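You operate a simulated robot arm through the tools that you are given. There is no shell and no other tool. Be economical: measure what you need, move in short steps, check, and stop when the job is done.

The job below is to be done with a simulated two-armed robot. You get a single attempt, and the scene is never put back.

TASK
Hold the soap bottle, pump 2 doses into the cup and tip them into the bath.
Fine: cup back on the bench, tank lid shut again, nothing spilt. Set down upright: dosing cup. Where these are worked on the way, their far stop is far enough and under half their travel is too little: tank lid.

The check looks at the end state, three seconds after you hand in, the way a careful person would. Anything else that was tipped, shoved, dropped, spilled or broken makes it a failure. A push-on lid holds only when it is set on centred and level and pressed home; a screw cap is set on level and turned clockwise until tight.

THE ROBOT
Two 7-joint arms with two-finger grippers on one trunk, on a base that drives. Base frame: it is fixed to the floor where the robot stands at the start and does not move with it; the origin is under the middle of the robot, x ahead of it, y to its left, z up; the surface under the hand at the start is at about z = 99. Units: cm, degrees, N and s.
The left shoulder is at the start at [3.3, 17.5, 127.8], the right one opposite. With the tool pointing down near the work surface each hand reaches from about 20 to 84 cm from the robot's upright axis, wherever it stands, measured 20 degrees to its own side. Places, roughly: doser pump [80, -50, 110]; dosing cup (7x7x7 cm) [50, -20, 80]; drain lever [40, -90, 60]; soap pump [50, -20, 100]; tank lid [60, -90, 100]; top of the wet bench [60, 0, 80]. Payload 2.94 kg a hand.
The TCP of each hand is the grasp point between the finger pads, 3 cm short of the fingertips. In the tool frame z runs along the fingers and y along their closing line. Largest opening 13.8 cm; the body of the gripper starts 10.9 cm behind the TCP.
Orientation is that of the tool frame in the base frame, as a unit quaternion [w, x, y, z]. With the fingers straight down and closing along the base's y, the tool's x points along the base's -x, its y along +y and its z along -z.

THE INTERFACE
- The arms move only by the tool move_arm. It takes "left_moves", "right_moves" or both (then of equal length, played together; a hand with none holds still); each is a list of rows, each a list of 6 numbers: the shift along the base's x, y, z in cm, then the turn, a rotation vector about the base's x, y, z in degrees. In form: [[dx, dy, dz, ax, ay, az], ...]. A call has 1 to 12 rows; each row shifts and turns the commanded pose from where the row before left it. "left_hand" and "right_hand" are, for a hand that has rows, the finger opening in cm, from 0 to 13.8, set as the call begins (left out, the last holds). Each row takes 0.2 s and may step no farther than 5 cm and 8.6 degrees from the row before; otherwise, or with a gripper value out of range, the whole call is refused. A pose out of reach is approached as far as the arm can. The call stops where the force on the tool passes 70 N (or 10 N more than at its start, if that is more) or the arm is blocked; 0.2 s more then pass. The fingers move at their own pace and stop on an object; they squeeze with about 45 N. The grip force told is the motor's: it shows also when the fingers shut on nothing. Time passes only in rows, and 0.2 s behind the last, so rows that do not move let the fingers close. The reply holds the time, the measured pose of the TCP, the force on the tool along the base axes, the opening and the grip force, in the units named above and with some noise, with the torque about the TCP (base axes, N m) and any sound that the robot's microphone picked up.
- Cameras (640 x 400 px; columns grow to the right, rows downward): "scene" is now at [7.68, -3.37, 175.14]; the picture's right is [-0.41, -0.91, -0.00], its down [-0.71, 0.32, -0.63] and it looks along [0.57, -0.26, -0.78] (base axes); focal length 214 px, centre (320, 200). "left" rides on the left gripper at [7.1, -1.9, -14.6] in its tool frame; the picture's right is [0.26, 0.97, 0.00], its down [-0.85, 0.23, -0.48] and it looks along [-0.46, 0.12, 0.88] (tool axes); focal length 280 px, centre (320, 200). "right" rides on the right gripper at [7.1, 1.9, -14.6] in its tool frame; the picture's right is [-0.26, 0.96, 0.00], its down [-0.85, -0.23, -0.48] and it looks along [-0.46, -0.13, 0.88] (tool axes); focal length 280 px, centre (320, 200). There is no depth. A picture from a camera that has moved, and an enlarged one, comes with that camera's place and axes in the base frame and with its lens.
- get_image(camera): a new picture of that camera. No time passes.
- raise_lower(by): slides the trunk up (or, below 0, down) by that many cm; the arms and the scene camera ride with it, the base frame stays. It gives what a move gives, with no picture.
- base_move(legs): drives the robot by 1 to 6 legs, each [ahead, turn to the left] in cm and degrees, along the robot's own axes; the way and the turn of a leg run together, so that a leg with both is an arc; at most 150 cm and 180 degrees a leg. The arms and the cameras ride along, it lands a little off, and it stops where it bumps. It gives what a move gives.
- pan_tilt(pan, tilt): turns the head with the scene camera to pan (to the left, within 120 degrees either way) and tilt (down, from -29 to 69), counted from straight ahead of the robot. It gives what a move gives.
- inspect(camera, box): a new picture of the part [left, top, right, bottom] of that camera's present view, enlarged. No time passes.
- finish_job(): hands the job in; it is judged then, once.

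Go step by step. Nothing tells you exact positions but the pictures and the camera data: compare them with the known pose of the tool, close in by small moves and look again before you grip or let go. The budget is 120 turns and 108 pictures, counting those below and the enlarged ones. Unless the task says otherwise, let go and move clear before handing in.

The tools are called after "Emit:" by a JSON object that holds its "name" and its "arguments". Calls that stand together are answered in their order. move_arm: Moves the arms, as the interface text tells. Its arguments: {"type":"object","properties":{"left_moves":{"type":"array","items":{"type":"array","items":{"type":"number"}}},"left_hand":{"type":"number"},"right_moves":{"type":"array","items":{"type":"array","items":{"type":"number"}}},"right_hand":{"type":"number"}},"required":[]} The other tools are called the same way: raise_lower (by) slides the trunk up or down; base_move (legs) drives the base; pan_tilt (pan, tilt) turns the head that bears the scene camera; get_image (camera) takes a picture; inspect (camera, box) takes an enlarged picture of a part of a camera's view; finish_job () hands the job in.

At the start:

```text
time: 0.0
left_ee_pos: [43.17, -2.64, 152.59]
left_ee_rot: [0.0, -0.001, 1.0, 0.001]
left_ft_force: [0.2, -0.3, 0.2]
left_torque: [0.01, 0.0, 0.0]
left_opening: 13.81
left_finger_force: 0.1
right_ee_pos: [41.64, -57.73, 153.4]
right_ee_rot: [0.0, 0.0, 1.0, 0.0]
right_ft_force: [-0.3, -0.1, -0.1]
right_torque: [0.02, 0.0, -0.04]
right_opening: 13.8
right_finger_force: 0.1
trunk travel left (down, up): [-45.0, 28.4]
robot x, y, heading: [0.15, 0.15, -0.2]
head pan, tilt: [-24.4, 50.8]
```

scene: 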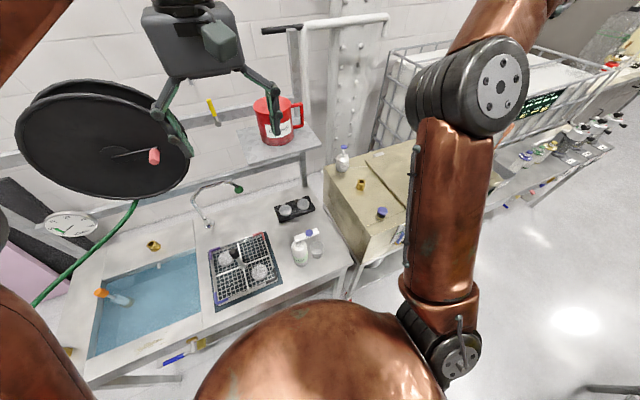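
right: 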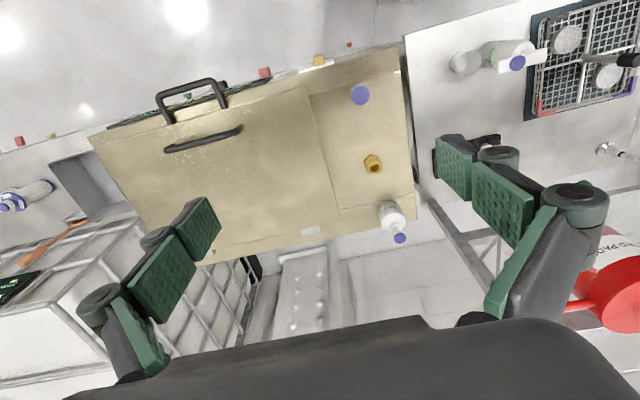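
left: 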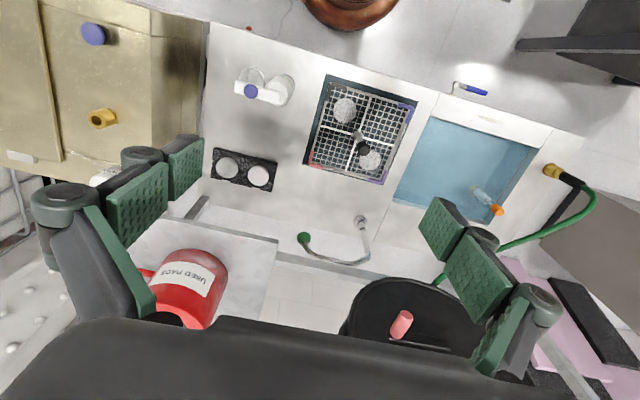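

I see the wet bench with a soap bottle and cup near its right end, and the brass tank with its lid to the right. I'll take closer looks first.

Emit:
{"name": "inspect", "arguments": {"camera": "left", "box": [200, 40, 360, 140]}}

Emit:
{"name": "inspect", "arguments": {"camera": "right", "box": [80, 30, 440, 255]}}

Emit:
{"name": "inspect", "arguments": {"camera": "scene", "box": [260, 130, 420, 300]}}

```text
4.00 times, centred on (280, 90) of left
camera zoom: at [36.13, -4.6, 167.29], right [-0.26, 0.96, 0.0], down [0.85, 0.23, 0.48], along [0.46, 0.12, -0.88], focal length 1122 px, centre (480, 640)
```

zoom: 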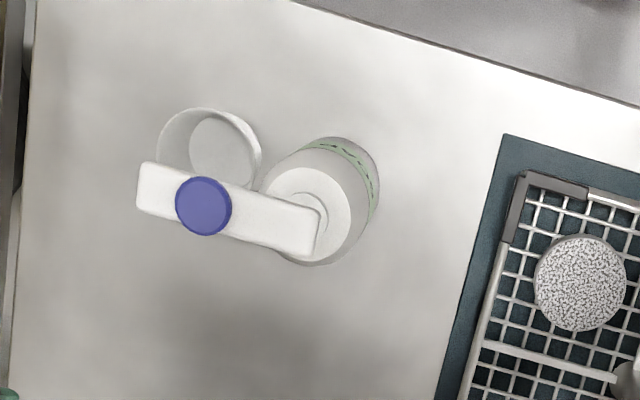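

```text
1.78 times, centred on (260, 142) of right
camera zoom: at [34.42, -55.69, 168.03], right [0.26, 0.96, 0.0], down [0.85, -0.23, 0.48], along [0.46, -0.13, -0.88], focal length 498 px, centre (427, 302)
```

zoom: 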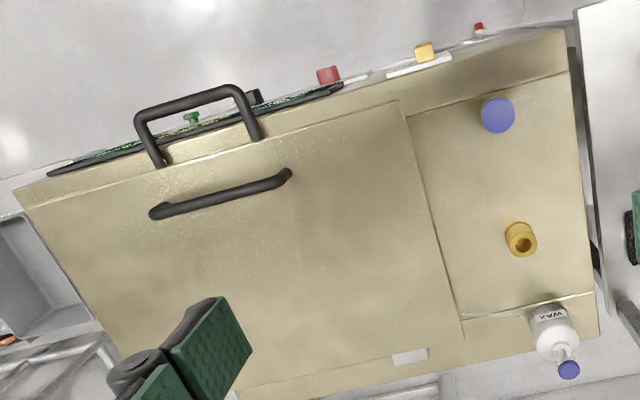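

```text
2.35 times, centred on (340, 215) of scene
camera zoom: at [7.68, -3.37, 175.14], right [-0.41, -0.91, 0.0], down [-0.71, 0.32, -0.63], along [0.57, -0.26, -0.78], focal length 505 px, centre (273, 165)
```

zoom: 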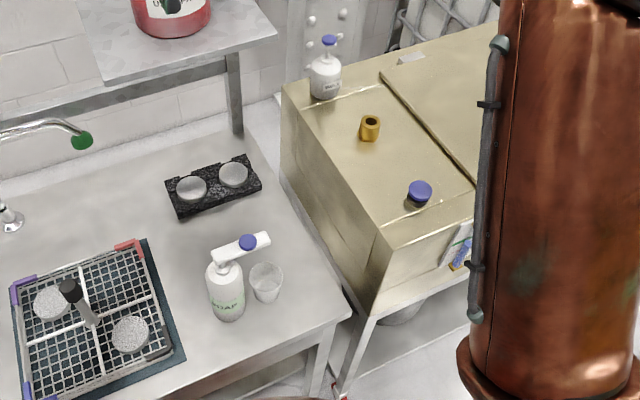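

The tank lid spans roughly x 41–79, y −62…−115 at z≈99, with a handle bar near its front edge. I'll pan the head to see the tank and its lid better.

Emit:
{"name": "pan_tilt", "arguments": {"pan": -75, "tilt": 35}}

Emit:
{"name": "get_image", "arguments": {"camera": "scene"}}

Emit:
{"name": "inspect", "arguments": {"camera": "right", "box": [140, 60, 300, 160]}}

```text
time: 1.2
left_ee_pos: [43.19, -2.8, 152.67]
left_ee_rot: [0.0, -0.001, 1.0, -0.001]
left_ft_force: [-0.1, 0.3, 0.2]
left_torque: [0.01, -0.02, 0.02]
left_opening: 13.84
left_finger_force: 0.3
right_ee_pos: [41.5, -57.71, 153.39]
right_ee_rot: [0.0, 0.001, 1.0, 0.0]
right_ft_force: [-0.3, 0.8, -0.8]
right_torque: [0.01, -0.02, -0.01]
right_opening: 13.8
right_finger_force: 0.0
trunk travel left (down, up): [-45.0, 28.4]
robot x, y, heading: [-0.05, -0.12, -0.2]
head pan, tilt: [-75.0, 35.0]
```

```text
101 pictures are left
camera scene: at [3.03, -8.73, 177.42], right [-0.97, -0.26, 0.0], down [-0.15, 0.55, -0.82], along [0.21, -0.79, -0.57], focal length 214 px, centre (320, 200)
```

scene: 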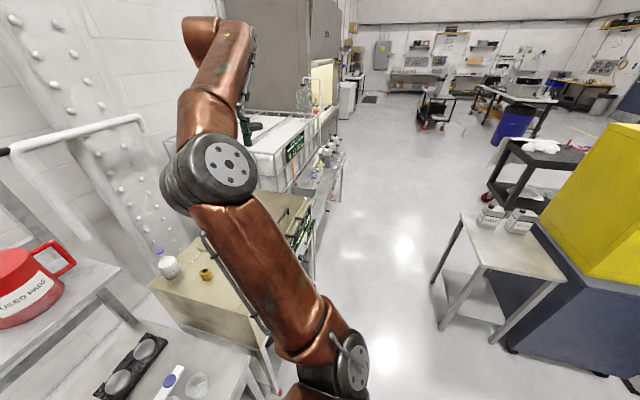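

```text
4.00 times, centred on (220, 110) of right
camera zoom: at [34.42, -55.69, 168.03], right [0.26, 0.96, 0.0], down [0.85, -0.23, 0.48], along [0.46, -0.13, -0.88], focal length 1122 px, centre (720, 560)
```

zoom: 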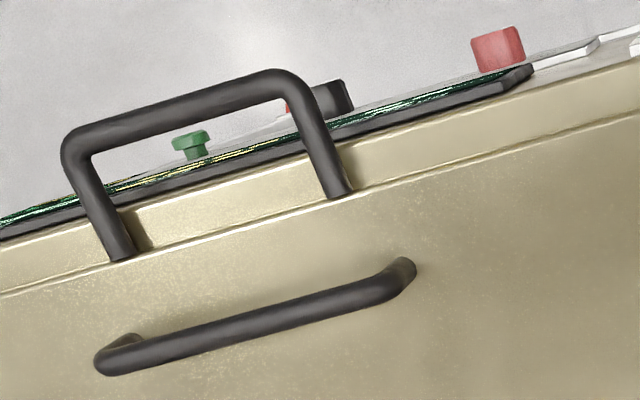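

The arch handle sticks forward from the lid's front edge, so the lid is probably hinged at the back. I'll drive to about y = −50, where both the soap bottle and the tank are in reach.

Emit:
{"name": "base_move", "arguments": {"legs": [[0, -90], [50, 0], [0, 90]]}}

Emit:
{"name": "pan_tilt", "arguments": {"pan": -30, "tilt": 45}}

Emit:
{"name": "get_image", "arguments": {"camera": "scene"}}

Emit:
{"name": "get_image", "arguments": {"camera": "right"}}

Emit:
{"name": "get_image", "arguments": {"camera": "left"}}

```text
time: 11.7
left_ee_pos: [44.35, -50.49, 152.58]
left_ee_rot: [0.001, -0.017, 1.0, -0.001]
left_ft_force: [-0.2, 0.4, -0.3]
left_torque: [-0.02, 0.01, -0.05]
left_opening: 13.82
left_finger_force: 0.1
right_ee_pos: [44.46, -105.64, 153.4]
right_ee_rot: [0.0, -0.016, 1.0, 0.0]
right_ft_force: [-0.9, 0.3, -0.7]
right_torque: [0.0, 0.01, 0.0]
right_opening: 13.79
right_finger_force: 0.0
trunk travel left (down, up): [-45.0, 28.4]
robot x, y, heading: [1.03, -49.19, 1.9]
head pan, tilt: [-75.0, 35.0]
```

```text
time: 12.8
left_ee_pos: [44.45, -50.76, 152.63]
left_ee_rot: [-0.001, -0.016, 1.0, 0.0]
left_ft_force: [-0.1, 0.6, -0.2]
left_torque: [0.0, -0.01, -0.03]
left_opening: 13.78
left_finger_force: 0.2
right_ee_pos: [44.52, -105.59, 153.23]
right_ee_rot: [0.0, -0.016, 1.0, 0.0]
right_ft_force: [-0.7, 0.6, 0.3]
right_torque: [0.02, 0.02, 0.03]
right_opening: 13.8
right_finger_force: 0.1
trunk travel left (down, up): [-45.0, 28.4]
robot x, y, heading: [1.37, -48.93, 1.8]
head pan, tilt: [-30.0, 45.0]
```

```text
99 pictures are left
camera scene: at [9.09, -53.34, 175.94], right [-0.47, -0.88, 0.0], down [-0.62, 0.33, -0.71], along [0.62, -0.33, -0.71], focal length 214 px, centre (320, 200)
```

scene: 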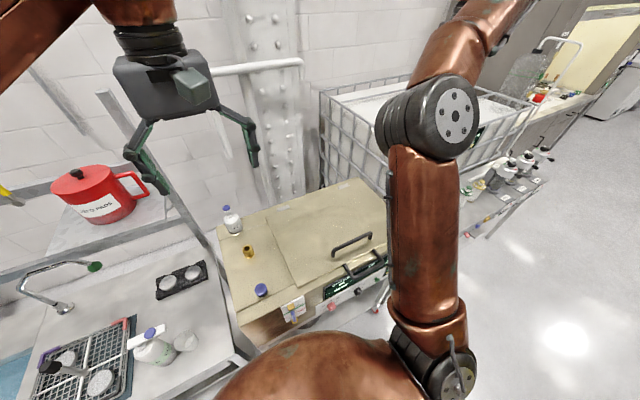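

```text
98 pictures are left
camera right: at [37.38, -103.86, 168.02], right [0.23, 0.97, 0.0], down [0.86, -0.2, 0.48], along [0.46, -0.11, -0.88], focal length 280 px, centre (320, 200)
```

right: 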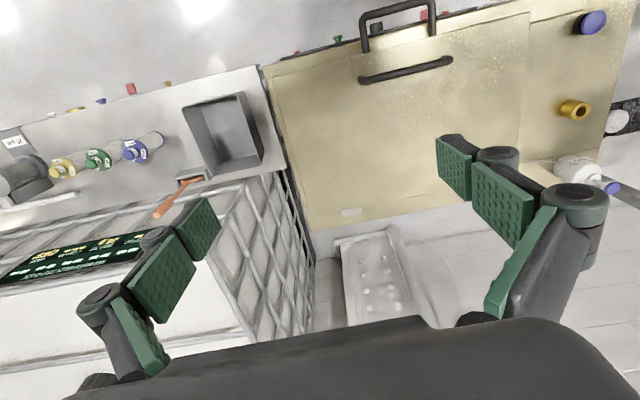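

```text
97 pictures are left
camera left: at [37.44, -52.73, 167.29], right [-0.29, 0.96, 0.0], down [0.84, 0.26, 0.48], along [0.45, 0.14, -0.88], focal length 280 px, centre (320, 200)
```

left: 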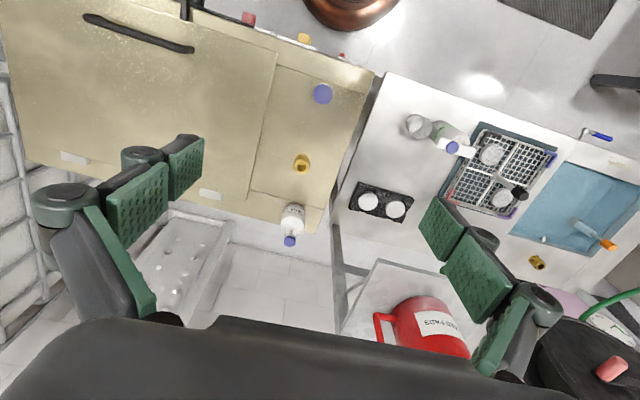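

The lid's back edge shows two pale hinge-like plates. I'll inspect the tank and the soap closely.

Emit:
{"name": "inspect", "arguments": {"camera": "scene", "box": [210, 160, 410, 330]}}

Emit:
{"name": "inspect", "arguments": {"camera": "scene", "box": [90, 290, 250, 390]}}

Emit:
{"name": "inspect", "arguments": {"camera": "left", "box": [380, 90, 500, 190]}}

Emit:
{"name": "inspect", "arguments": {"camera": "right", "box": [260, 0, 560, 220]}}

```text
2.35 times, centred on (310, 245) of scene
camera zoom: at [9.09, -53.34, 175.94], right [-0.47, -0.88, 0.0], down [-0.62, 0.33, -0.71], along [0.62, -0.33, -0.71], focal length 505 px, centre (344, 94)
```

zoom: 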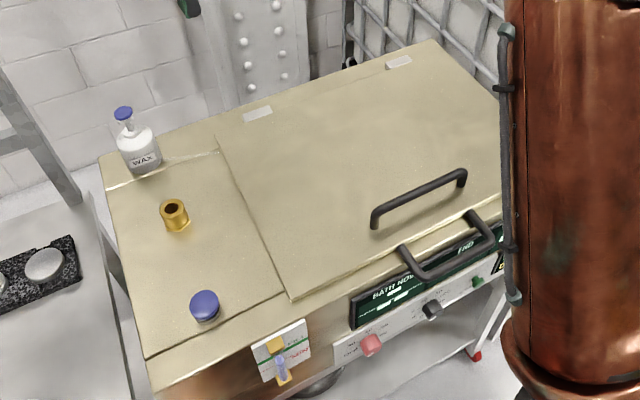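

```text
4.00 times, centred on (170, 340) of scene
camera zoom: at [9.09, -53.34, 175.94], right [-0.47, -0.88, 0.0], down [-0.62, 0.33, -0.71], along [0.62, -0.33, -0.71], focal length 858 px, centre (920, -360)
```

zoom: 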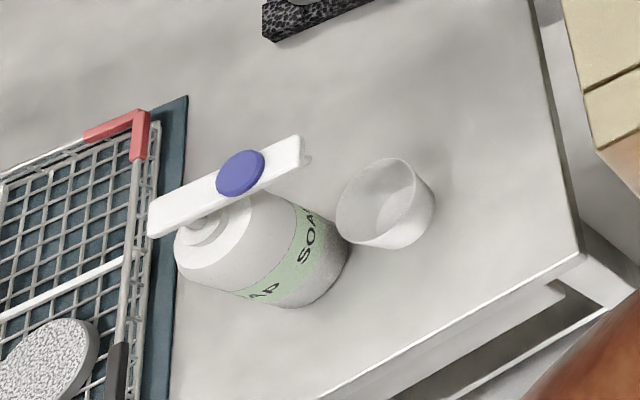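

```text
4.00 times, centred on (440, 140) of left
camera zoom: at [37.44, -52.73, 167.29], right [-0.29, 0.96, 0.0], down [0.84, 0.26, 0.48], along [0.45, 0.14, -0.88], focal length 1122 px, centre (-160, 440)
```

zoom: 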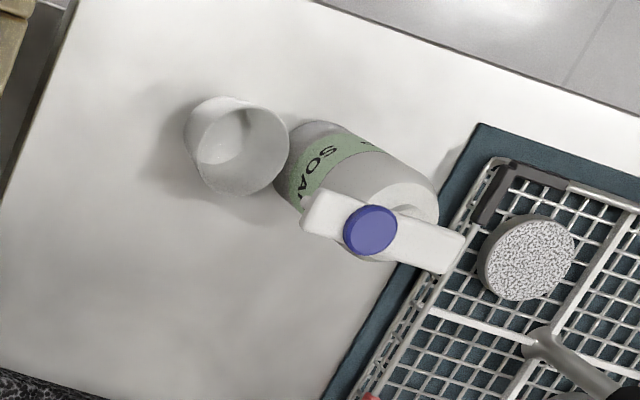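

```text
1.82 times, centred on (410, 110) of right
camera zoom: at [37.38, -103.86, 168.02], right [0.23, 0.97, 0.0], down [0.86, -0.2, 0.48], along [0.46, -0.11, -0.88], focal length 510 px, centre (156, 364)
```

zoom: 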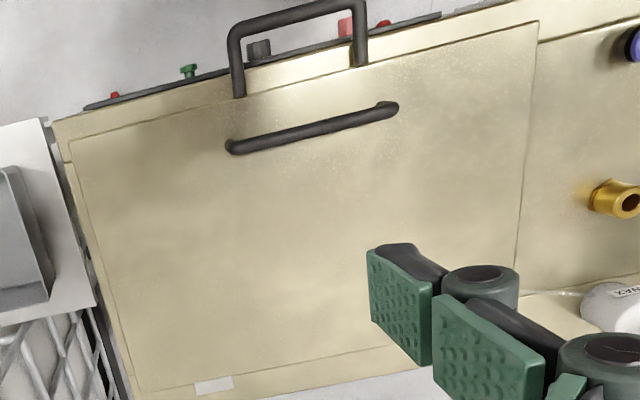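

The lid hinges at the back (x≈79); its arch handle bar is at about (34, −87, 100), running along y. I'll bring the right hand above it, fingers down and turned to close along x.

Emit:
{"name": "move_arm", "arguments": {"right_moves": [[-0.9, 1.5, -1, 0, 0, -8.4], [-0.9, 1.5, -1, 0, 0, -8.4], [-0.9, 1.5, -3, 0, 0, -8.4], [-0.9, 1.6, -3, 0, 0, -8.4], [-0.9, 1.6, -3, 0, 0, -8.4], [-0.9, 1.6, -3, 0, 0, -8.4], [-0.9, 1.6, -3, 0, 0, -8.4], [-1, 1.6, -3, 0, 0, -8.4], [-1, 1.6, -4, 0, 0, -8.4], [-1, 1.6, -4, 0, 0, -8.4], [-1.1, 1.6, -4, 0, 0, -7.8], [0, 0, 0, 0, 0, 0]], "right_hand": 6}}

Emit:
{"name": "get_image", "arguments": {"camera": "right"}}

Emit:
{"name": "get_image", "arguments": {"camera": "scene"}}

```text
time: 15.4
left_ee_pos: [44.43, -50.62, 152.72]
left_ee_rot: [0.0, -0.016, 1.0, -0.001]
left_ft_force: [0.2, -0.1, 0.5]
left_torque: [0.02, 0.0, -0.01]
left_opening: 13.79
left_finger_force: 0.0
right_ee_pos: [34.15, -88.52, 121.45]
right_ee_rot: [-0.001, 0.708, 0.707, 0.0]
right_ft_force: [-0.1, 0.7, 0.5]
right_torque: [-0.01, -0.01, -0.04]
right_opening: 6.02
right_finger_force: 0.0
trunk travel left (down, up): [-45.0, 28.4]
robot x, y, heading: [1.16, -49.44, 1.7]
head pan, tilt: [-30.0, 45.0]
```

```text
92 pictures are left
camera right: at [36.12, -81.3, 136.07], right [0.96, -0.26, 0.0], down [-0.23, -0.85, 0.48], along [-0.13, -0.46, -0.88], focal length 280 px, centre (320, 200)
```

right: 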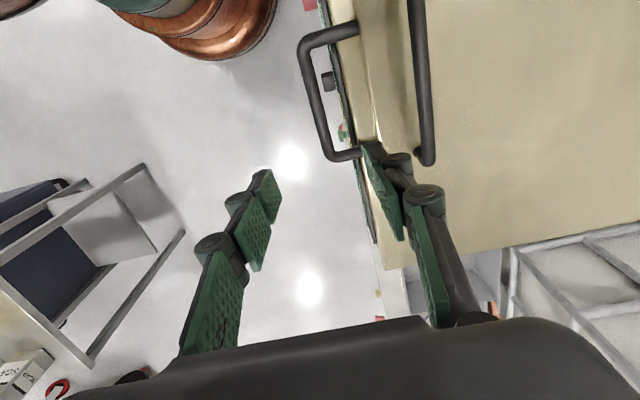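

```text
91 pictures are left
camera scene: at [9.06, -53.34, 175.95], right [-0.47, -0.88, 0.0], down [-0.62, 0.33, -0.71], along [0.62, -0.33, -0.71], focal length 214 px, centre (320, 200)
```

scene: 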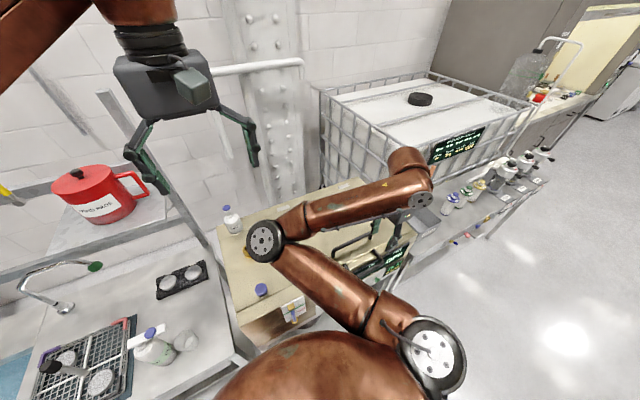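

The bar is at x≈34.2, y −80…−94, z≈100. I'll lower over it with the fingers 5 cm open.

Emit:
{"name": "move_arm", "arguments": {"right_moves": [[0, 1.3, -3, 0, 0, 0], [0, 0, -4, 0, 0, 0], [0, 0, -4, 0, 0, 0], [0, 0, -4, 0, 0, 0], [0, 0, -3, 0, 0, 0], [0, 0, 0, 0, 0, 0]], "right_hand": 5}}

Emit:
{"name": "get_image", "arguments": {"camera": "right"}}

Emit:
{"name": "inspect", "arguments": {"camera": "scene", "box": [320, 180, 440, 290]}}

```text
time: 16.8
left_ee_pos: [44.48, -50.67, 152.6]
left_ee_rot: [0.0, -0.017, 1.0, -0.001]
left_ft_force: [0.2, 0.2, 0.1]
left_torque: [0.0, -0.02, 0.0]
left_opening: 13.79
left_finger_force: 0.0
right_ee_pos: [34.41, -88.17, 119.51]
right_ee_rot: [-0.001, 0.707, 0.707, 0.0]
right_ft_force: [-0.2, -0.2, -0.2]
right_torque: [0.02, 0.01, -0.01]
right_opening: 4.99
right_finger_force: 0.0
right hand out of reach, approached as far as the arm can: row 1, 2, 3, 4, 5
trunk travel left (down, up): [-45.0, 28.4]
robot x, y, heading: [0.79, -49.36, 1.9]
head pan, tilt: [-30.0, 45.0]
```

```text
90 pictures are left
camera right: at [36.29, -80.91, 134.13], right [0.97, -0.26, 0.0], down [-0.23, -0.85, 0.48], along [-0.13, -0.46, -0.88], focal length 280 px, centre (320, 200)
```

right: 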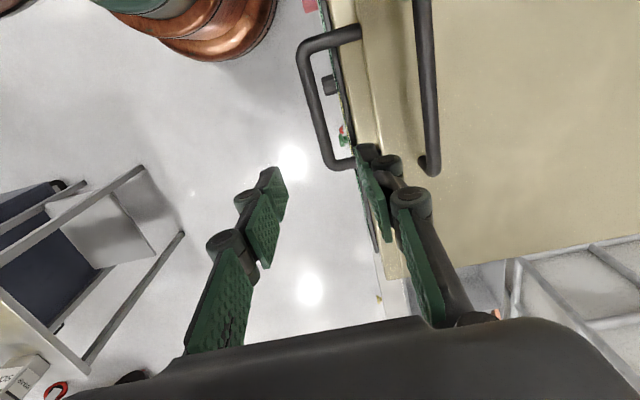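

```text
3.64 times, centred on (380, 235) of scene
camera zoom: at [9.09, -53.3, 175.94], right [-0.47, -0.88, 0.0], down [-0.62, 0.33, -0.71], along [0.62, -0.33, -0.71], focal length 780 px, centre (102, 73)
```

zoom: 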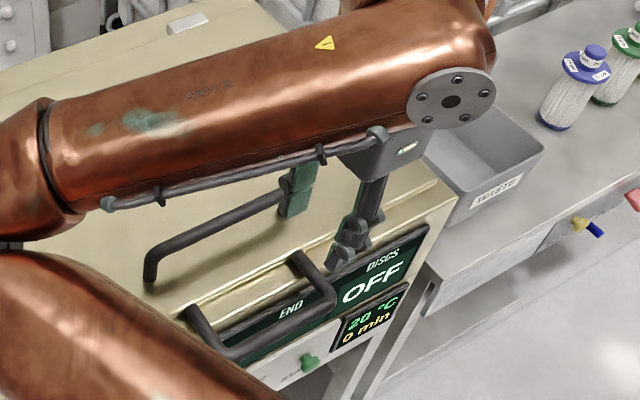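

That yaw is out of reach lower down. I'll turn the hand back to its natural yaw and grip the arch's left leg (which runs along x at y≈−80.5) with fingers closing along y.

Emit:
{"name": "move_arm", "arguments": {"right_moves": [[0, 0, 3, 0, 0, 8.4], [0.2, 0.5, 0, 0, 0, 8.4], [0.2, 0.5, 0, 0, 0, 8.4], [0.2, 0.5, 0, 0, 0, 8.4], [0.2, 0.5, 0, 0, 0, 8.4], [0.2, 0.5, 0, 0, 0, 8.4], [0.3, 0.5, 0, 0, 0, 8.4], [0.3, 0.6, 0, 0, 0, 8.4], [0.3, 0.6, 0, 0, 0, 8.4], [0.4, 0.6, 0, 0, 0, 8.4], [0.3, 0.6, 0, 0, 0, 5.9], [0, 0, 0, 0, 0, 0]], "right_hand": 5}}

Emit:
{"name": "get_image", "arguments": {"camera": "right"}}

```text
time: 19.4
left_ee_pos: [44.43, -50.49, 152.6]
left_ee_rot: [0.001, -0.017, 1.0, -0.001]
left_ft_force: [0.6, -0.4, -0.1]
left_torque: [0.04, -0.03, -0.04]
left_opening: 13.79
left_finger_force: 0.1
right_ee_pos: [36.73, -82.8, 122.46]
right_ee_rot: [0.0, 0.0, 1.0, 0.0]
right_ft_force: [0.5, -1.0, 0.9]
right_torque: [-0.02, -0.01, -0.02]
right_opening: 5.01
right_finger_force: 0.0
trunk travel left (down, up): [-45.0, 28.4]
robot x, y, heading: [1.27, -49.45, 2.0]
head pan, tilt: [-30.0, 45.0]
```

```text
88 pictures are left
camera right: at [29.74, -80.73, 137.15], right [0.26, 0.97, 0.0], down [0.85, -0.23, 0.48], along [0.46, -0.12, -0.88], focal length 280 px, centre (320, 200)
```

right: 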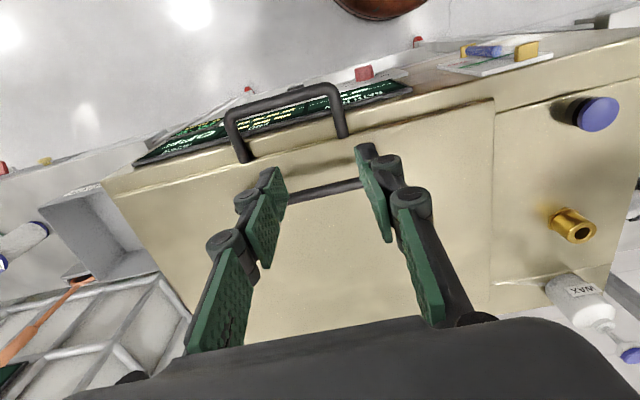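

The left leg of the arch is at y≈−80.4, x 34.5–40.5. I'll centre on it and lower in two steps.

Emit:
{"name": "move_arm", "arguments": {"right_moves": [[0.4, 2.4, -3, 0, 0, 0], [0, 0, -4, 0, 0, 0], [0, 0, -4, 0, 0, 0], [0, 0, -3, 0, 0, 0], [0, 0, 0, 0, 0, 0]], "right_hand": 5}}

Emit:
{"name": "get_image", "arguments": {"camera": "right"}}

```text
time: 20.6
left_ee_pos: [44.25, -50.55, 152.59]
left_ee_rot: [0.0, -0.017, 1.0, -0.001]
left_ft_force: [0.7, 0.0, 0.2]
left_torque: [0.01, -0.01, -0.02]
left_opening: 13.81
left_finger_force: 0.1
right_ee_pos: [39.85, -83.62, 111.67]
right_ee_rot: [0.0, 0.0, 1.0, 0.0]
right_ft_force: [-0.3, -0.6, -0.3]
right_torque: [0.01, 0.01, 0.04]
right_opening: 5.0
right_finger_force: 0.0
right hand out of reach, approached as far as the arm can: row 1, 2, 3, 4
trunk travel left (down, up): [-45.0, 28.4]
robot x, y, heading: [1.25, -49.37, 1.6]
head pan, tilt: [-30.0, 45.0]
```

```text
87 pictures are left
camera right: at [32.76, -81.65, 126.39], right [0.26, 0.96, 0.0], down [0.85, -0.23, 0.47], along [0.46, -0.12, -0.88], focal length 280 px, centre (320, 200)
```

right: 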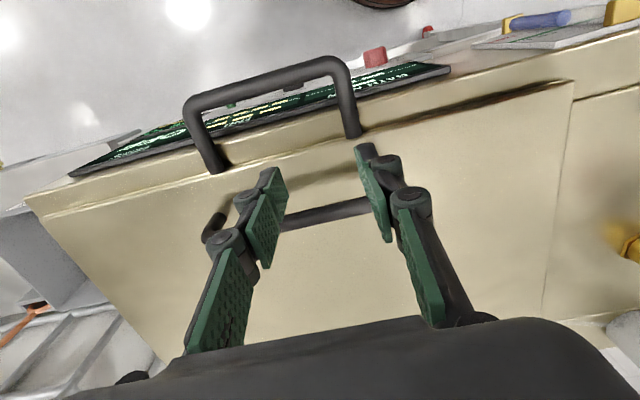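

The arm is stuck short of the target, probably from its elbow posture. I'll look at it.

Emit:
{"name": "get_image", "arguments": {"camera": "scene"}}

```text
86 pictures are left
camera scene: at [9.06, -53.29, 175.95], right [-0.47, -0.88, 0.0], down [-0.62, 0.33, -0.71], along [0.62, -0.33, -0.71], focal length 214 px, centre (320, 200)
```

scene: 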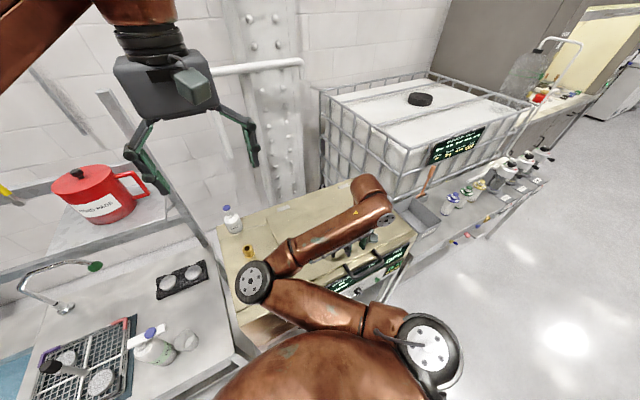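

The elbow has swung inward over the tank. I'll back out to the starting pose with some opposite yaw to swing it out again.

Emit:
{"name": "move_arm", "arguments": {"right_moves": [[0, -1, 4.5, 0, 0, 0], [0, -2, 4.5, 0, 0, 0], [0.5, -2, 4.5, 0, 0, 4], [0.5, -2, 4.5, 0, 0, 6], [1, -3, 4.5, 0, 0, 6], [1, -3, 4.5, 0, 0, 6], [1, -3, 4.5, 0, 0, 6], [1, -3, 4.5, 0, 0, 6], [0, -3, 2, 0, 0, 6], [0, 0, 0, 0, 0, 6], [0, 0, 0, 0, 0, 6], [0, 0, 0, 0, 0, 0]]}}

Emit:
{"name": "get_image", "arguments": {"camera": "scene"}}

```text
refused: row 5 steps farther than a row can; nothing moved
```

```text
85 pictures are left
camera scene: at [9.06, -53.29, 175.95], right [-0.47, -0.88, 0.0], down [-0.62, 0.33, -0.71], along [0.62, -0.33, -0.71], focal length 214 px, centre (320, 200)
```

scene: 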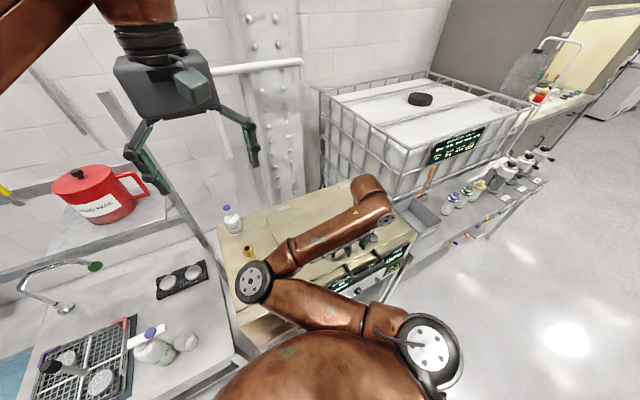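

Emit:
{"name": "move_arm", "arguments": {"right_moves": [[0, -1, 4, 0, 0, 0], [0, -2, 4, 0, 0, 0], [0.5, -2, 4, 0, 0, 4], [0.5, -2, 4, 0, 0, 6], [1, -2.5, 4, 0, 0, 6], [1, -2.5, 4, 0, 0, 6], [1, -2.5, 4, 0, 0, 6], [1, -2.5, 4, 0, 0, 6], [0, -3, 3, 0, 0, 6], [0, 0, 3, 0, 0, 6], [0, 0, 3, 0, 0, 6], [0, 0, 0, 0, 0, 0]]}}

Emit:
{"name": "get_image", "arguments": {"camera": "scene"}}

```text
time: 23.2
left_ee_pos: [44.58, -50.66, 152.52]
left_ee_rot: [-0.001, -0.016, 1.0, 0.0]
left_ft_force: [0.8, -1.3, -0.1]
left_torque: [0.02, 0.05, -0.01]
left_opening: 13.79
left_finger_force: 0.1
right_ee_pos: [45.29, -103.77, 152.94]
right_ee_rot: [0.0, -0.438, 0.899, 0.0]
right_ft_force: [0.8, 1.0, 0.3]
right_torque: [0.03, 0.02, 0.01]
right_opening: 5.0
right_finger_force: 0.1
trunk travel left (down, up): [-45.0, 28.4]
robot x, y, heading: [1.16, -49.46, 1.8]
head pan, tilt: [-30.0, 45.0]
```

```text
84 pictures are left
camera scene: at [9.24, -53.38, 175.93], right [-0.47, -0.88, 0.0], down [-0.62, 0.33, -0.71], along [0.62, -0.33, -0.71], focal length 214 px, centre (320, 200)
```

scene: 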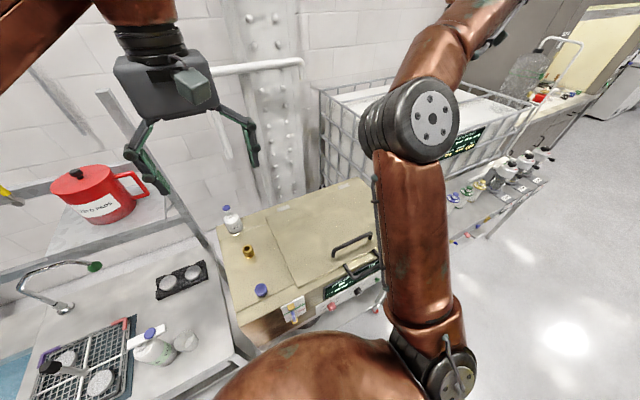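

The elbow is back in its starting posture. The handle is too close to the shoulder, so I'll back the base 14 cm and then approach.

Emit:
{"name": "base_move", "arguments": {"legs": [[-14, -2]]}}

Emit:
{"name": "move_arm", "arguments": {"right_moves": [[0.8, 2.5, -3, 0, 0, -6], [0.8, 2.5, -3, 0, 0, -6], [0.8, 2.5, -3, 0, 0, -6], [0.8, 2.5, -3, 0, 0, -6], [0.8, 2.5, -3, 0, 0, -6], [0.8, 2.5, -3, 0, 0, -6], [0.4, 2.5, -3, 0, 0, -6], [0.4, 2.5, -3, 0, 0, -6], [0, 2, -4, 0, 0, -2], [0, 0.5, -4, 0, 0, 0], [0, 0, 0, 0, 0, 0]], "right_hand": 5}}

Emit:
{"name": "get_image", "arguments": {"camera": "right"}}

Emit:
{"name": "get_image", "arguments": {"camera": "scene"}}

```text
time: 24.6
left_ee_pos: [31.95, -52.3, 152.37]
left_ee_rot: [-0.005, 0.0, 1.0, 0.0]
left_ft_force: [-0.3, 0.5, -1.1]
left_torque: [0.06, -0.03, -0.01]
left_opening: 13.82
left_finger_force: 0.1
right_ee_pos: [30.81, -105.52, 152.69]
right_ee_rot: [-0.004, -0.422, 0.907, 0.002]
right_ft_force: [0.6, -0.3, 0.1]
right_torque: [0.0, 0.0, 0.02]
right_opening: 5.03
right_finger_force: 0.2
trunk travel left (down, up): [-45.0, 28.4]
robot x, y, heading: [-12.92, -49.67, 0.1]
head pan, tilt: [-30.0, 45.0]
```

```text
time: 27.0
left_ee_pos: [28.33, -52.44, 153.23]
left_ee_rot: [0.008, 0.0, 1.0, 0.001]
left_ft_force: [-0.5, 0.1, 0.6]
left_torque: [0.01, -0.1, -0.03]
left_opening: 13.8
left_finger_force: 0.0
right_ee_pos: [33.15, -82.81, 121.72]
right_ee_rot: [0.005, 0.001, 1.0, -0.003]
right_ft_force: [-1.0, -0.2, 0.7]
right_torque: [0.04, -0.09, -0.03]
right_opening: 5.01
right_finger_force: 0.1
trunk travel left (down, up): [-45.0, 28.4]
robot x, y, heading: [-13.05, -49.14, -0.3]
head pan, tilt: [-30.0, 45.0]
```

```text
83 pictures are left
camera right: at [25.77, -80.64, 136.3], right [0.26, 0.96, 0.0], down [0.84, -0.23, 0.49], along [0.47, -0.13, -0.87], focal length 280 px, centre (320, 200)
```

right: 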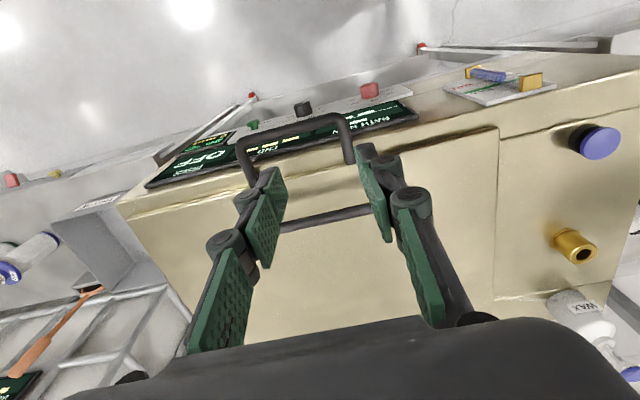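

```text
82 pictures are left
camera scene: at [-5.53, -53.74, 175.99], right [-0.5, -0.86, 0.0], down [-0.61, 0.35, -0.71], along [0.61, -0.36, -0.71], focal length 214 px, centre (320, 200)
```

scene: 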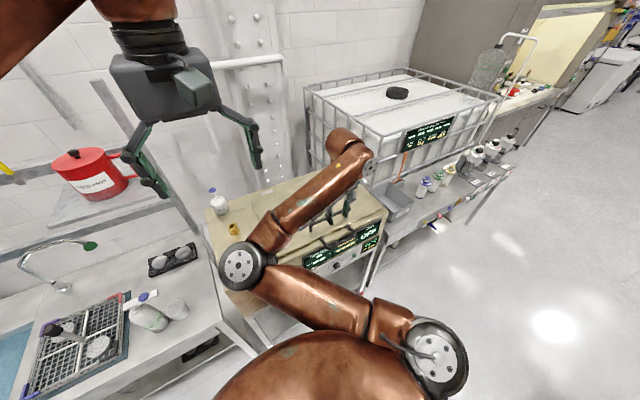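

The leg again measures x≈37.5, y≈−80.2. I'll try descending from here.

Emit:
{"name": "move_arm", "arguments": {"right_moves": [[2, 1.2, -3, 0, 0, 0], [2, 1.3, -3, 0, 0, 0], [0, 0, -4, 0, 0, 0], [0, 0, -4, 0, 0, 0], [0, 0, -2, 0, 0, 0], [0, 0, 0, 0, 0, 0]], "right_hand": 4.5}}

Emit:
{"name": "get_image", "arguments": {"camera": "right"}}

```text
time: 28.4
left_ee_pos: [28.97, -52.41, 153.01]
left_ee_rot: [0.005, -0.001, 1.0, 0.001]
left_ft_force: [-0.7, -0.3, 0.1]
left_torque: [0.03, -0.03, 0.01]
left_opening: 13.78
left_finger_force: 0.1
right_ee_pos: [38.14, -81.84, 105.72]
right_ee_rot: [0.003, 0.0, 1.0, -0.002]
right_ft_force: [-0.2, -0.6, 0.1]
right_torque: [0.03, 0.01, 0.02]
right_opening: 4.5
right_finger_force: 0.1
right hand out of reach, approached as far as the arm can: row 2, 3
trunk travel left (down, up): [-45.0, 28.4]
robot x, y, heading: [-12.72, -49.14, -0.3]
head pan, tilt: [-30.0, 45.0]
```

```text
81 pictures are left
camera right: at [31.04, -79.78, 120.42], right [0.26, 0.96, 0.0], down [0.85, -0.23, 0.48], along [0.46, -0.13, -0.88], focal length 280 px, centre (320, 200)
```

right: 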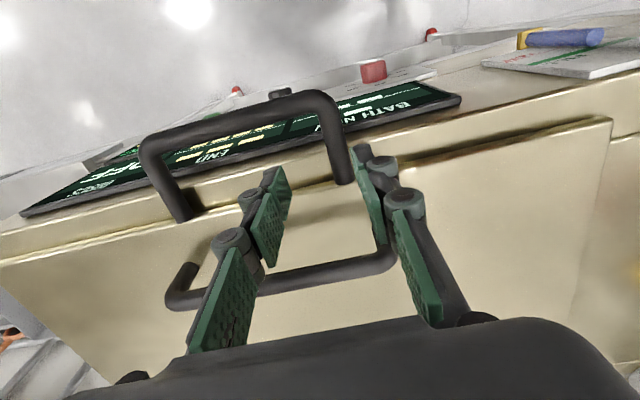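

Emit:
{"name": "move_arm", "arguments": {"right_moves": [[0, 0, 0, 0, 0, 0], [0, 0, 0, 0, 0, 0]]}}

```text
time: 29.0
left_ee_pos: [28.8, -52.23, 153.03]
left_ee_rot: [0.007, 0.0, 1.0, 0.0]
left_ft_force: [-0.1, 0.0, -0.6]
left_torque: [-0.04, -0.02, -0.02]
left_opening: 13.79
left_finger_force: 0.0
right_ee_pos: [38.21, -81.77, 105.87]
right_ee_rot: [0.004, 0.001, 1.0, -0.003]
right_ft_force: [-0.2, 0.5, 0.4]
right_torque: [-0.03, 0.01, 0.02]
right_opening: 4.49
right_finger_force: 0.0
trunk travel left (down, up): [-45.0, 28.4]
robot x, y, heading: [-12.62, -49.77, -0.2]
head pan, tilt: [-30.0, 45.0]
```

Emit:
{"name": "move_arm", "arguments": {"right_moves": [[-0.9, 1.4, 0, 0, 0, 0], [0, 0, -2.4, 0, 0, 0], [0, 0, -2.4, 0, 0, 0], [0, 0, 0, 0, 0, 0]]}}

Emit:
{"name": "get_image", "arguments": {"camera": "right"}}

Emit:
{"name": "inspect", "arguments": {"camera": "scene", "box": [280, 180, 400, 280]}}

```text
time: 30.0
left_ee_pos: [28.5, -51.91, 153.17]
left_ee_rot: [0.006, 0.0, 1.0, -0.001]
left_ft_force: [0.3, 1.0, 0.1]
left_torque: [0.05, 0.05, 0.03]
left_opening: 13.77
left_finger_force: 0.1
right_ee_pos: [37.35, -80.2, 101.55]
right_ee_rot: [0.009, 0.001, 1.0, -0.006]
right_ft_force: [-6.5, 6.5, 60.3]
right_torque: [0.41, -0.35, -0.07]
right_opening: 5.97
right_finger_force: 18.3
trunk travel left (down, up): [-45.0, 28.4]
robot x, y, heading: [-12.65, -49.51, -0.2]
head pan, tilt: [-30.0, 45.0]
```

```text
80 pictures are left
camera right: at [29.95, -78.03, 116.1], right [0.26, 0.96, -0.01], down [0.84, -0.23, 0.49], along [0.48, -0.14, -0.87], focal length 280 px, centre (320, 200)
```

right: 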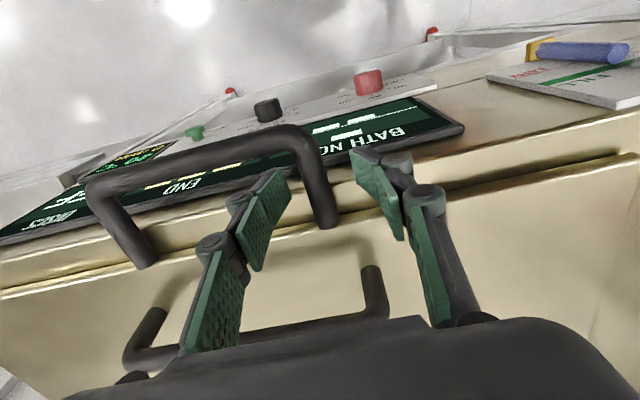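

```text
4.00 times, centred on (340, 230) of scene
camera zoom: at [-5.51, -53.38, 176.05], right [-0.5, -0.86, 0.0], down [-0.61, 0.35, -0.71], along [0.61, -0.36, -0.7], focal length 858 px, centre (240, 80)
```

zoom: 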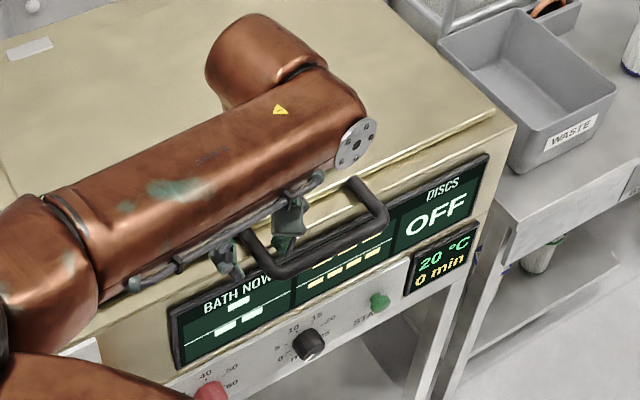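

The fingertips touched the tank's front ledge. I'll lift 1.2 cm and close on the leg.

Emit:
{"name": "move_arm", "arguments": {"right_moves": [[-0.3, -0.1, 0.8, 0, 0, 0], [-0.3, -0.1, 0.5, 0, 0, 0], [0, 0, 0, 0, 0, 0]], "right_hand": 5}}

Emit:
{"name": "move_arm", "arguments": {"right_moves": [[0, 0, 0, 0, 0, 0], [0, 0, 0, 0, 0, 0], [0, 0, 0, 0, 0, 0], [0, 0, 0, 0, 0, 0]], "right_hand": 0.5}}

Emit:
{"name": "get_image", "arguments": {"camera": "right"}}

```text
time: 30.8
left_ee_pos: [28.97, -52.38, 152.97]
left_ee_rot: [0.004, 0.0, 1.0, 0.0]
left_ft_force: [0.2, 0.0, -0.1]
left_torque: [0.0, 0.06, 0.03]
left_opening: 13.8
left_finger_force: 0.1
right_ee_pos: [36.54, -80.62, 102.06]
right_ee_rot: [0.0, 0.001, 1.0, -0.003]
right_ft_force: [0.0, -0.1, -0.4]
right_torque: [-0.02, 0.04, 0.0]
right_opening: 4.97
right_finger_force: 0.1
trunk travel left (down, up): [-45.0, 28.4]
robot x, y, heading: [-12.89, -49.66, -0.2]
head pan, tilt: [-30.0, 45.0]
```

```text
time: 31.8
left_ee_pos: [28.9, -52.32, 153.03]
left_ee_rot: [0.006, 0.0, 1.0, 0.0]
left_ft_force: [-1.2, -0.6, 0.0]
left_torque: [0.01, -0.01, 0.02]
left_opening: 13.83
left_finger_force: 0.0
right_ee_pos: [36.55, -80.6, 102.19]
right_ee_rot: [0.002, 0.0, 1.0, -0.004]
right_ft_force: [-4.9, -0.7, -1.5]
right_torque: [-0.01, 0.26, 1.0]
right_opening: 1.54
right_finger_force: 41.1
trunk travel left (down, up): [-45.0, 28.4]
robot x, y, heading: [-12.66, -49.66, -0.1]
head pan, tilt: [-30.0, 45.0]
```

```text
78 pictures are left
camera right: at [29.46, -78.48, 116.79], right [0.26, 0.97, -0.01], down [0.85, -0.23, 0.48], along [0.46, -0.13, -0.88], focal length 280 px, centre (320, 200)
```

right: 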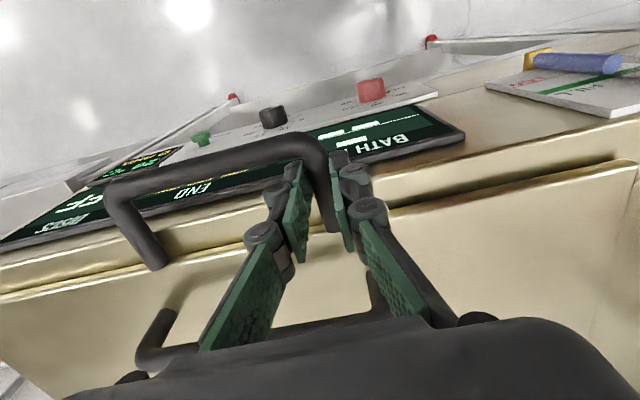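

The leg is gripped. I'll lift along the arc about the hinge line (x≈79, z≈99), first only 10° to check the motion.

Emit:
{"name": "move_arm", "arguments": {"right_moves": [[0.0, 0, 1.85, 0, 0, 0], [0.13, 0, 1.85, 0, 0, 0], [0.22, 0, 1.85, 0, 0, 0], [0.27, 0, 1.83, 0, 0, 0], [0, 0, 0, 0, 0, 0]]}}

Emit:
{"name": "get_image", "arguments": {"camera": "scene"}}

```text
time: 33.0
left_ee_pos: [28.9, -52.28, 153.02]
left_ee_rot: [0.005, 0.0, 1.0, 0.0]
left_ft_force: [0.7, -0.6, -0.8]
left_torque: [0.02, 0.04, -0.01]
left_opening: 13.81
left_finger_force: 0.1
right_ee_pos: [37.42, -80.55, 109.71]
right_ee_rot: [0.004, 0.0, 1.0, -0.003]
right_ft_force: [-1.9, 4.3, -2.1]
right_torque: [0.22, 0.71, 0.93]
right_opening: 1.54
right_finger_force: 41.6
trunk travel left (down, up): [-45.0, 28.4]
robot x, y, heading: [-12.98, -49.44, 0.0]
head pan, tilt: [-30.0, 45.0]
```

```text
77 pictures are left
camera scene: at [-5.0, -53.72, 175.95], right [-0.5, -0.86, 0.0], down [-0.61, 0.35, -0.71], along [0.61, -0.36, -0.71], focal length 214 px, centre (320, 200)
```

scene: 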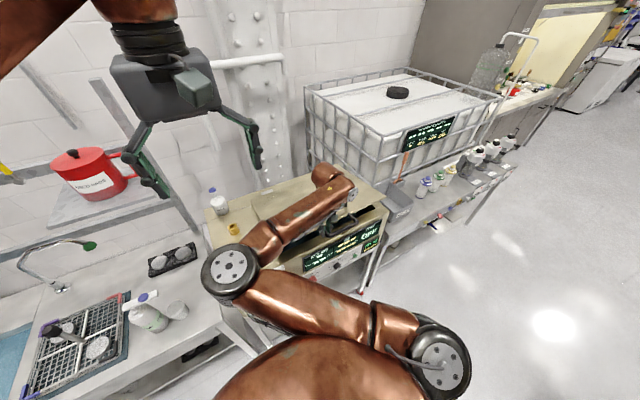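

The lid moves freely. I'll take it on to about 27°, where the handle bar will begin to limit the grip angle.

Emit:
{"name": "move_arm", "arguments": {"right_moves": [[0.35, 0, 1.83, 0, 0, 0], [0.45, 0, 1.8, 0, 0, 0], [0.52, 0, 1.78, 0, 0, 0], [0.6, 0, 1.75, 0, 0, 0], [0.67, 0, 1.73, 0, 0, 0], [0.75, 0, 1.7, 0, 0, 0], [0.4, 0, 0.8, 0, 0, 0], [0, 0, 0, 0, 0, 0]]}}

Emit:
{"name": "get_image", "arguments": {"camera": "scene"}}

Emit:
{"name": "get_image", "arguments": {"camera": "right"}}

Emit:
{"name": "get_image", "arguments": {"camera": "left"}}

```text
time: 34.8
left_ee_pos: [29.01, -52.35, 152.92]
left_ee_rot: [0.004, 0.0, 1.0, -0.001]
left_ft_force: [0.3, 0.7, 0.2]
left_torque: [0.0, 0.02, 0.0]
left_opening: 13.81
left_finger_force: 0.0
right_ee_pos: [41.19, -80.67, 121.22]
right_ee_rot: [0.002, 0.001, 1.0, -0.004]
right_ft_force: [5.6, 0.0, -7.1]
right_torque: [0.25, 0.75, 0.65]
right_opening: 1.59
right_finger_force: 41.2
trunk travel left (down, up): [-45.0, 28.4]
robot x, y, heading: [-12.85, -49.49, -0.0]
head pan, tilt: [-30.0, 45.0]
```

```text
76 pictures are left
camera scene: at [-4.8, -53.81, 175.93], right [-0.5, -0.86, 0.0], down [-0.61, 0.36, -0.71], along [0.61, -0.35, -0.71], focal length 214 px, centre (320, 200)
```

scene: 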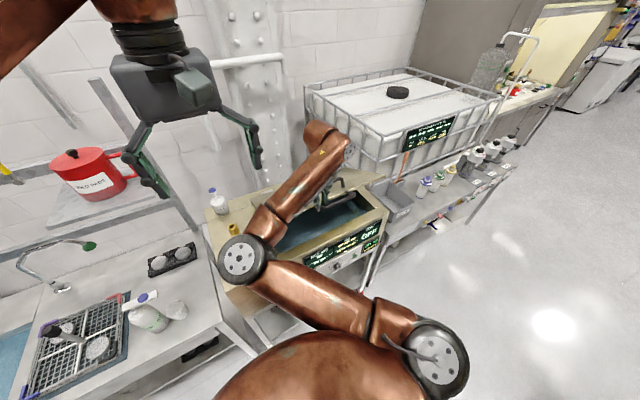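

```text
75 pictures are left
camera right: at [34.04, -78.48, 135.73], right [0.26, 0.96, -0.01], down [0.85, -0.23, 0.48], along [0.46, -0.13, -0.88], focal length 280 px, centre (320, 200)
```

right: 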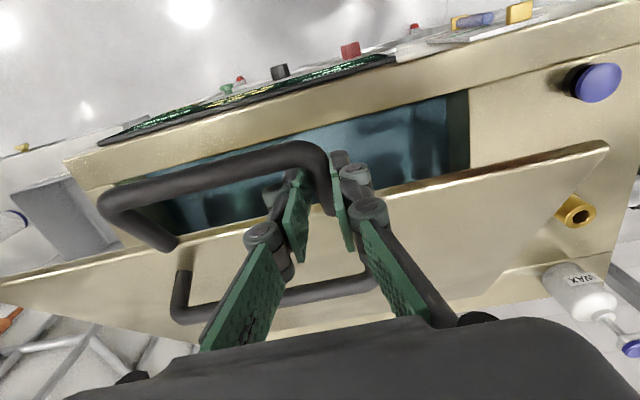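

```text
74 pictures are left
camera left: at [21.96, -54.24, 167.54], right [-0.26, 0.96, 0.0], down [0.84, 0.23, 0.48], along [0.47, 0.13, -0.88], focal length 280 px, centre (320, 200)
```

left: 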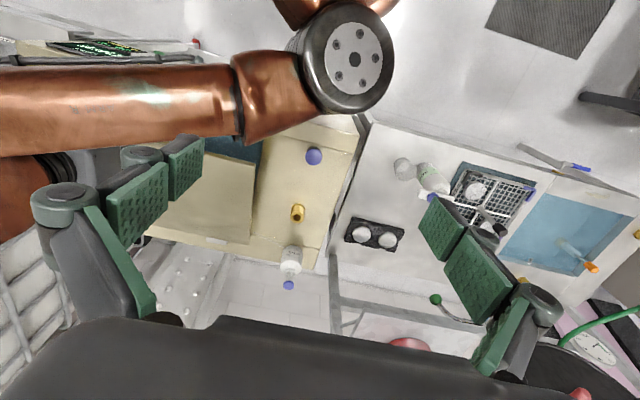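

The water bath is visible under the lid. I need to know whether the lid stays up by itself, so I'll lower it to a small angle and release there, where a drop would be harmless.

Emit:
{"name": "move_arm", "arguments": {"right_moves": [[-0.4, 0, -0.8, 0, 0, 0], [-0.75, 0, -1.7, 0, 0, 0], [-0.67, 0, -1.73, 0, 0, 0], [-0.6, 0, -1.75, 0, 0, 0], [-0.52, 0, -1.78, 0, 0, 0], [-0.45, 0, -1.8, 0, 0, 0], [-0.35, 0, -1.83, 0, 0, 0], [-0.3, 0, -1.83, 0, 0, 0], [-0.25, 0, -1.85, 0, 0, 0], [-0.1, 0, -0.8, 0, 0, 0], [0, 0, 0, 0, 0, 0]]}}

Emit:
{"name": "move_arm", "arguments": {"right_moves": [[0, 0, 0, 0, 0, 0], [0, 0, 0, 0, 0, 0], [0, 0, 0, 0, 0, 0]], "right_hand": 4}}

Emit:
{"name": "get_image", "arguments": {"camera": "right"}}

```text
time: 37.2
left_ee_pos: [28.9, -52.12, 152.98]
left_ee_rot: [0.005, -0.001, 1.0, -0.001]
left_ft_force: [0.6, 0.2, 0.4]
left_torque: [-0.01, 0.0, 0.02]
left_opening: 13.82
left_finger_force: 0.0
right_ee_pos: [36.76, -80.64, 105.24]
right_ee_rot: [0.002, -0.001, 1.0, -0.004]
right_ft_force: [-3.4, 10.7, 2.3]
right_torque: [0.28, -0.51, 0.98]
right_opening: 1.51
right_finger_force: 41.0
trunk travel left (down, up): [-45.0, 28.4]
robot x, y, heading: [-12.66, -49.27, 0.1]
head pan, tilt: [-30.0, 45.0]
```

```text
time: 38.0
left_ee_pos: [28.91, -52.26, 152.87]
left_ee_rot: [0.005, 0.0, 1.0, -0.001]
left_ft_force: [-0.1, -1.2, 0.3]
left_torque: [-0.01, 0.03, -0.04]
left_opening: 13.79
left_finger_force: 0.1
right_ee_pos: [36.75, -80.86, 105.15]
right_ee_rot: [0.003, 0.0, 1.0, -0.004]
right_ft_force: [-0.4, -0.6, -0.8]
right_torque: [-0.01, -0.01, 0.01]
right_opening: 4.01
right_finger_force: 0.1
trunk travel left (down, up): [-45.0, 28.4]
robot x, y, heading: [-13.04, -49.62, -0.0]
head pan, tilt: [-30.0, 45.0]
```

```text
73 pictures are left
camera right: at [29.59, -78.66, 119.79], right [0.26, 0.96, 0.0], down [0.85, -0.23, 0.48], along [0.46, -0.13, -0.88], focal length 280 px, centre (320, 200)
```

right: 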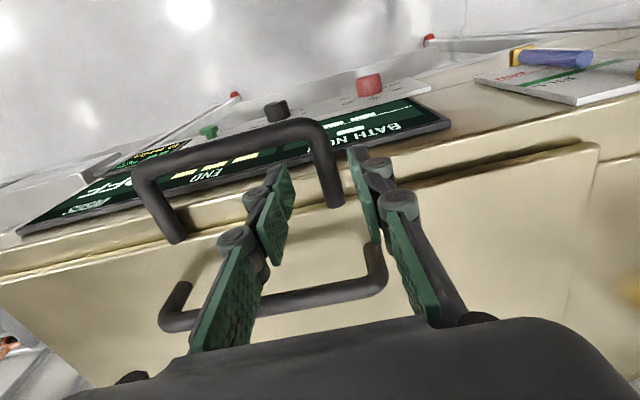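

The lid drops shut when released, so it must go past vertical or be held. I'll instead scoop it up: right fingers closed, pitched forward, under the arch bar and then under the lid. First I free the hand and back off 10 cm.

Emit:
{"name": "move_arm", "arguments": {"right_moves": [[0, 0, 3, 0, 0, 0], [-1, -1, 3, 0, 0, 0], [-2, -1.5, 3, 0, 0, 0], [-2, -1.5, 2, 0, 0, 0], [0, 0, 0, 0, 0, 0]], "right_hand": 2}}

Emit:
{"name": "base_move", "arguments": {"legs": [[-10, 0]]}}

Emit:
{"name": "move_arm", "arguments": {"right_moves": [[0, 0, 0, 0, -8.5, 0], [0, 0, 0, 0, -8.5, 0], [0, 0, 0, 0, -8.5, 0], [0, 0, 0, 0, -8.5, 0], [0, 0, 0, 0, -8.5, 0], [0, 0, 0, 0, -8.5, 0], [0, 0, 0, 0, -9, 0]], "right_hand": 0}}

```text
time: 39.2
left_ee_pos: [29.02, -52.3, 152.83]
left_ee_rot: [0.005, 0.0, 1.0, 0.001]
left_ft_force: [0.2, 0.2, 0.8]
left_torque: [0.0, -0.02, -0.01]
left_opening: 13.79
left_finger_force: 0.0
right_ee_pos: [31.59, -84.45, 116.01]
right_ee_rot: [0.001, 0.0, 1.0, -0.004]
right_ft_force: [0.3, 0.2, -0.2]
right_torque: [0.0, 0.01, 0.02]
right_opening: 2.01
right_finger_force: 0.0
trunk travel left (down, up): [-45.0, 28.4]
robot x, y, heading: [-13.02, -49.54, -0.0]
head pan, tilt: [-30.0, 45.0]
```

```text
time: 40.3
left_ee_pos: [22.25, -52.22, 152.42]
left_ee_rot: [-0.006, -0.003, 1.0, 0.001]
left_ft_force: [-1.2, -0.3, -1.5]
left_torque: [0.04, -0.09, 0.04]
left_opening: 13.82
left_finger_force: 0.0
right_ee_pos: [24.16, -84.4, 115.54]
right_ee_rot: [-0.008, -0.002, 1.0, -0.002]
right_ft_force: [-0.3, -0.4, 0.2]
right_torque: [-0.02, -0.08, 0.04]
right_opening: 2.01
right_finger_force: 0.0
trunk travel left (down, up): [-45.0, 28.4]
robot x, y, heading: [-22.73, -49.57, 0.0]
head pan, tilt: [-30.0, 45.0]
```

```text
refused: row 7 steps farther than a row can; nothing moved
```

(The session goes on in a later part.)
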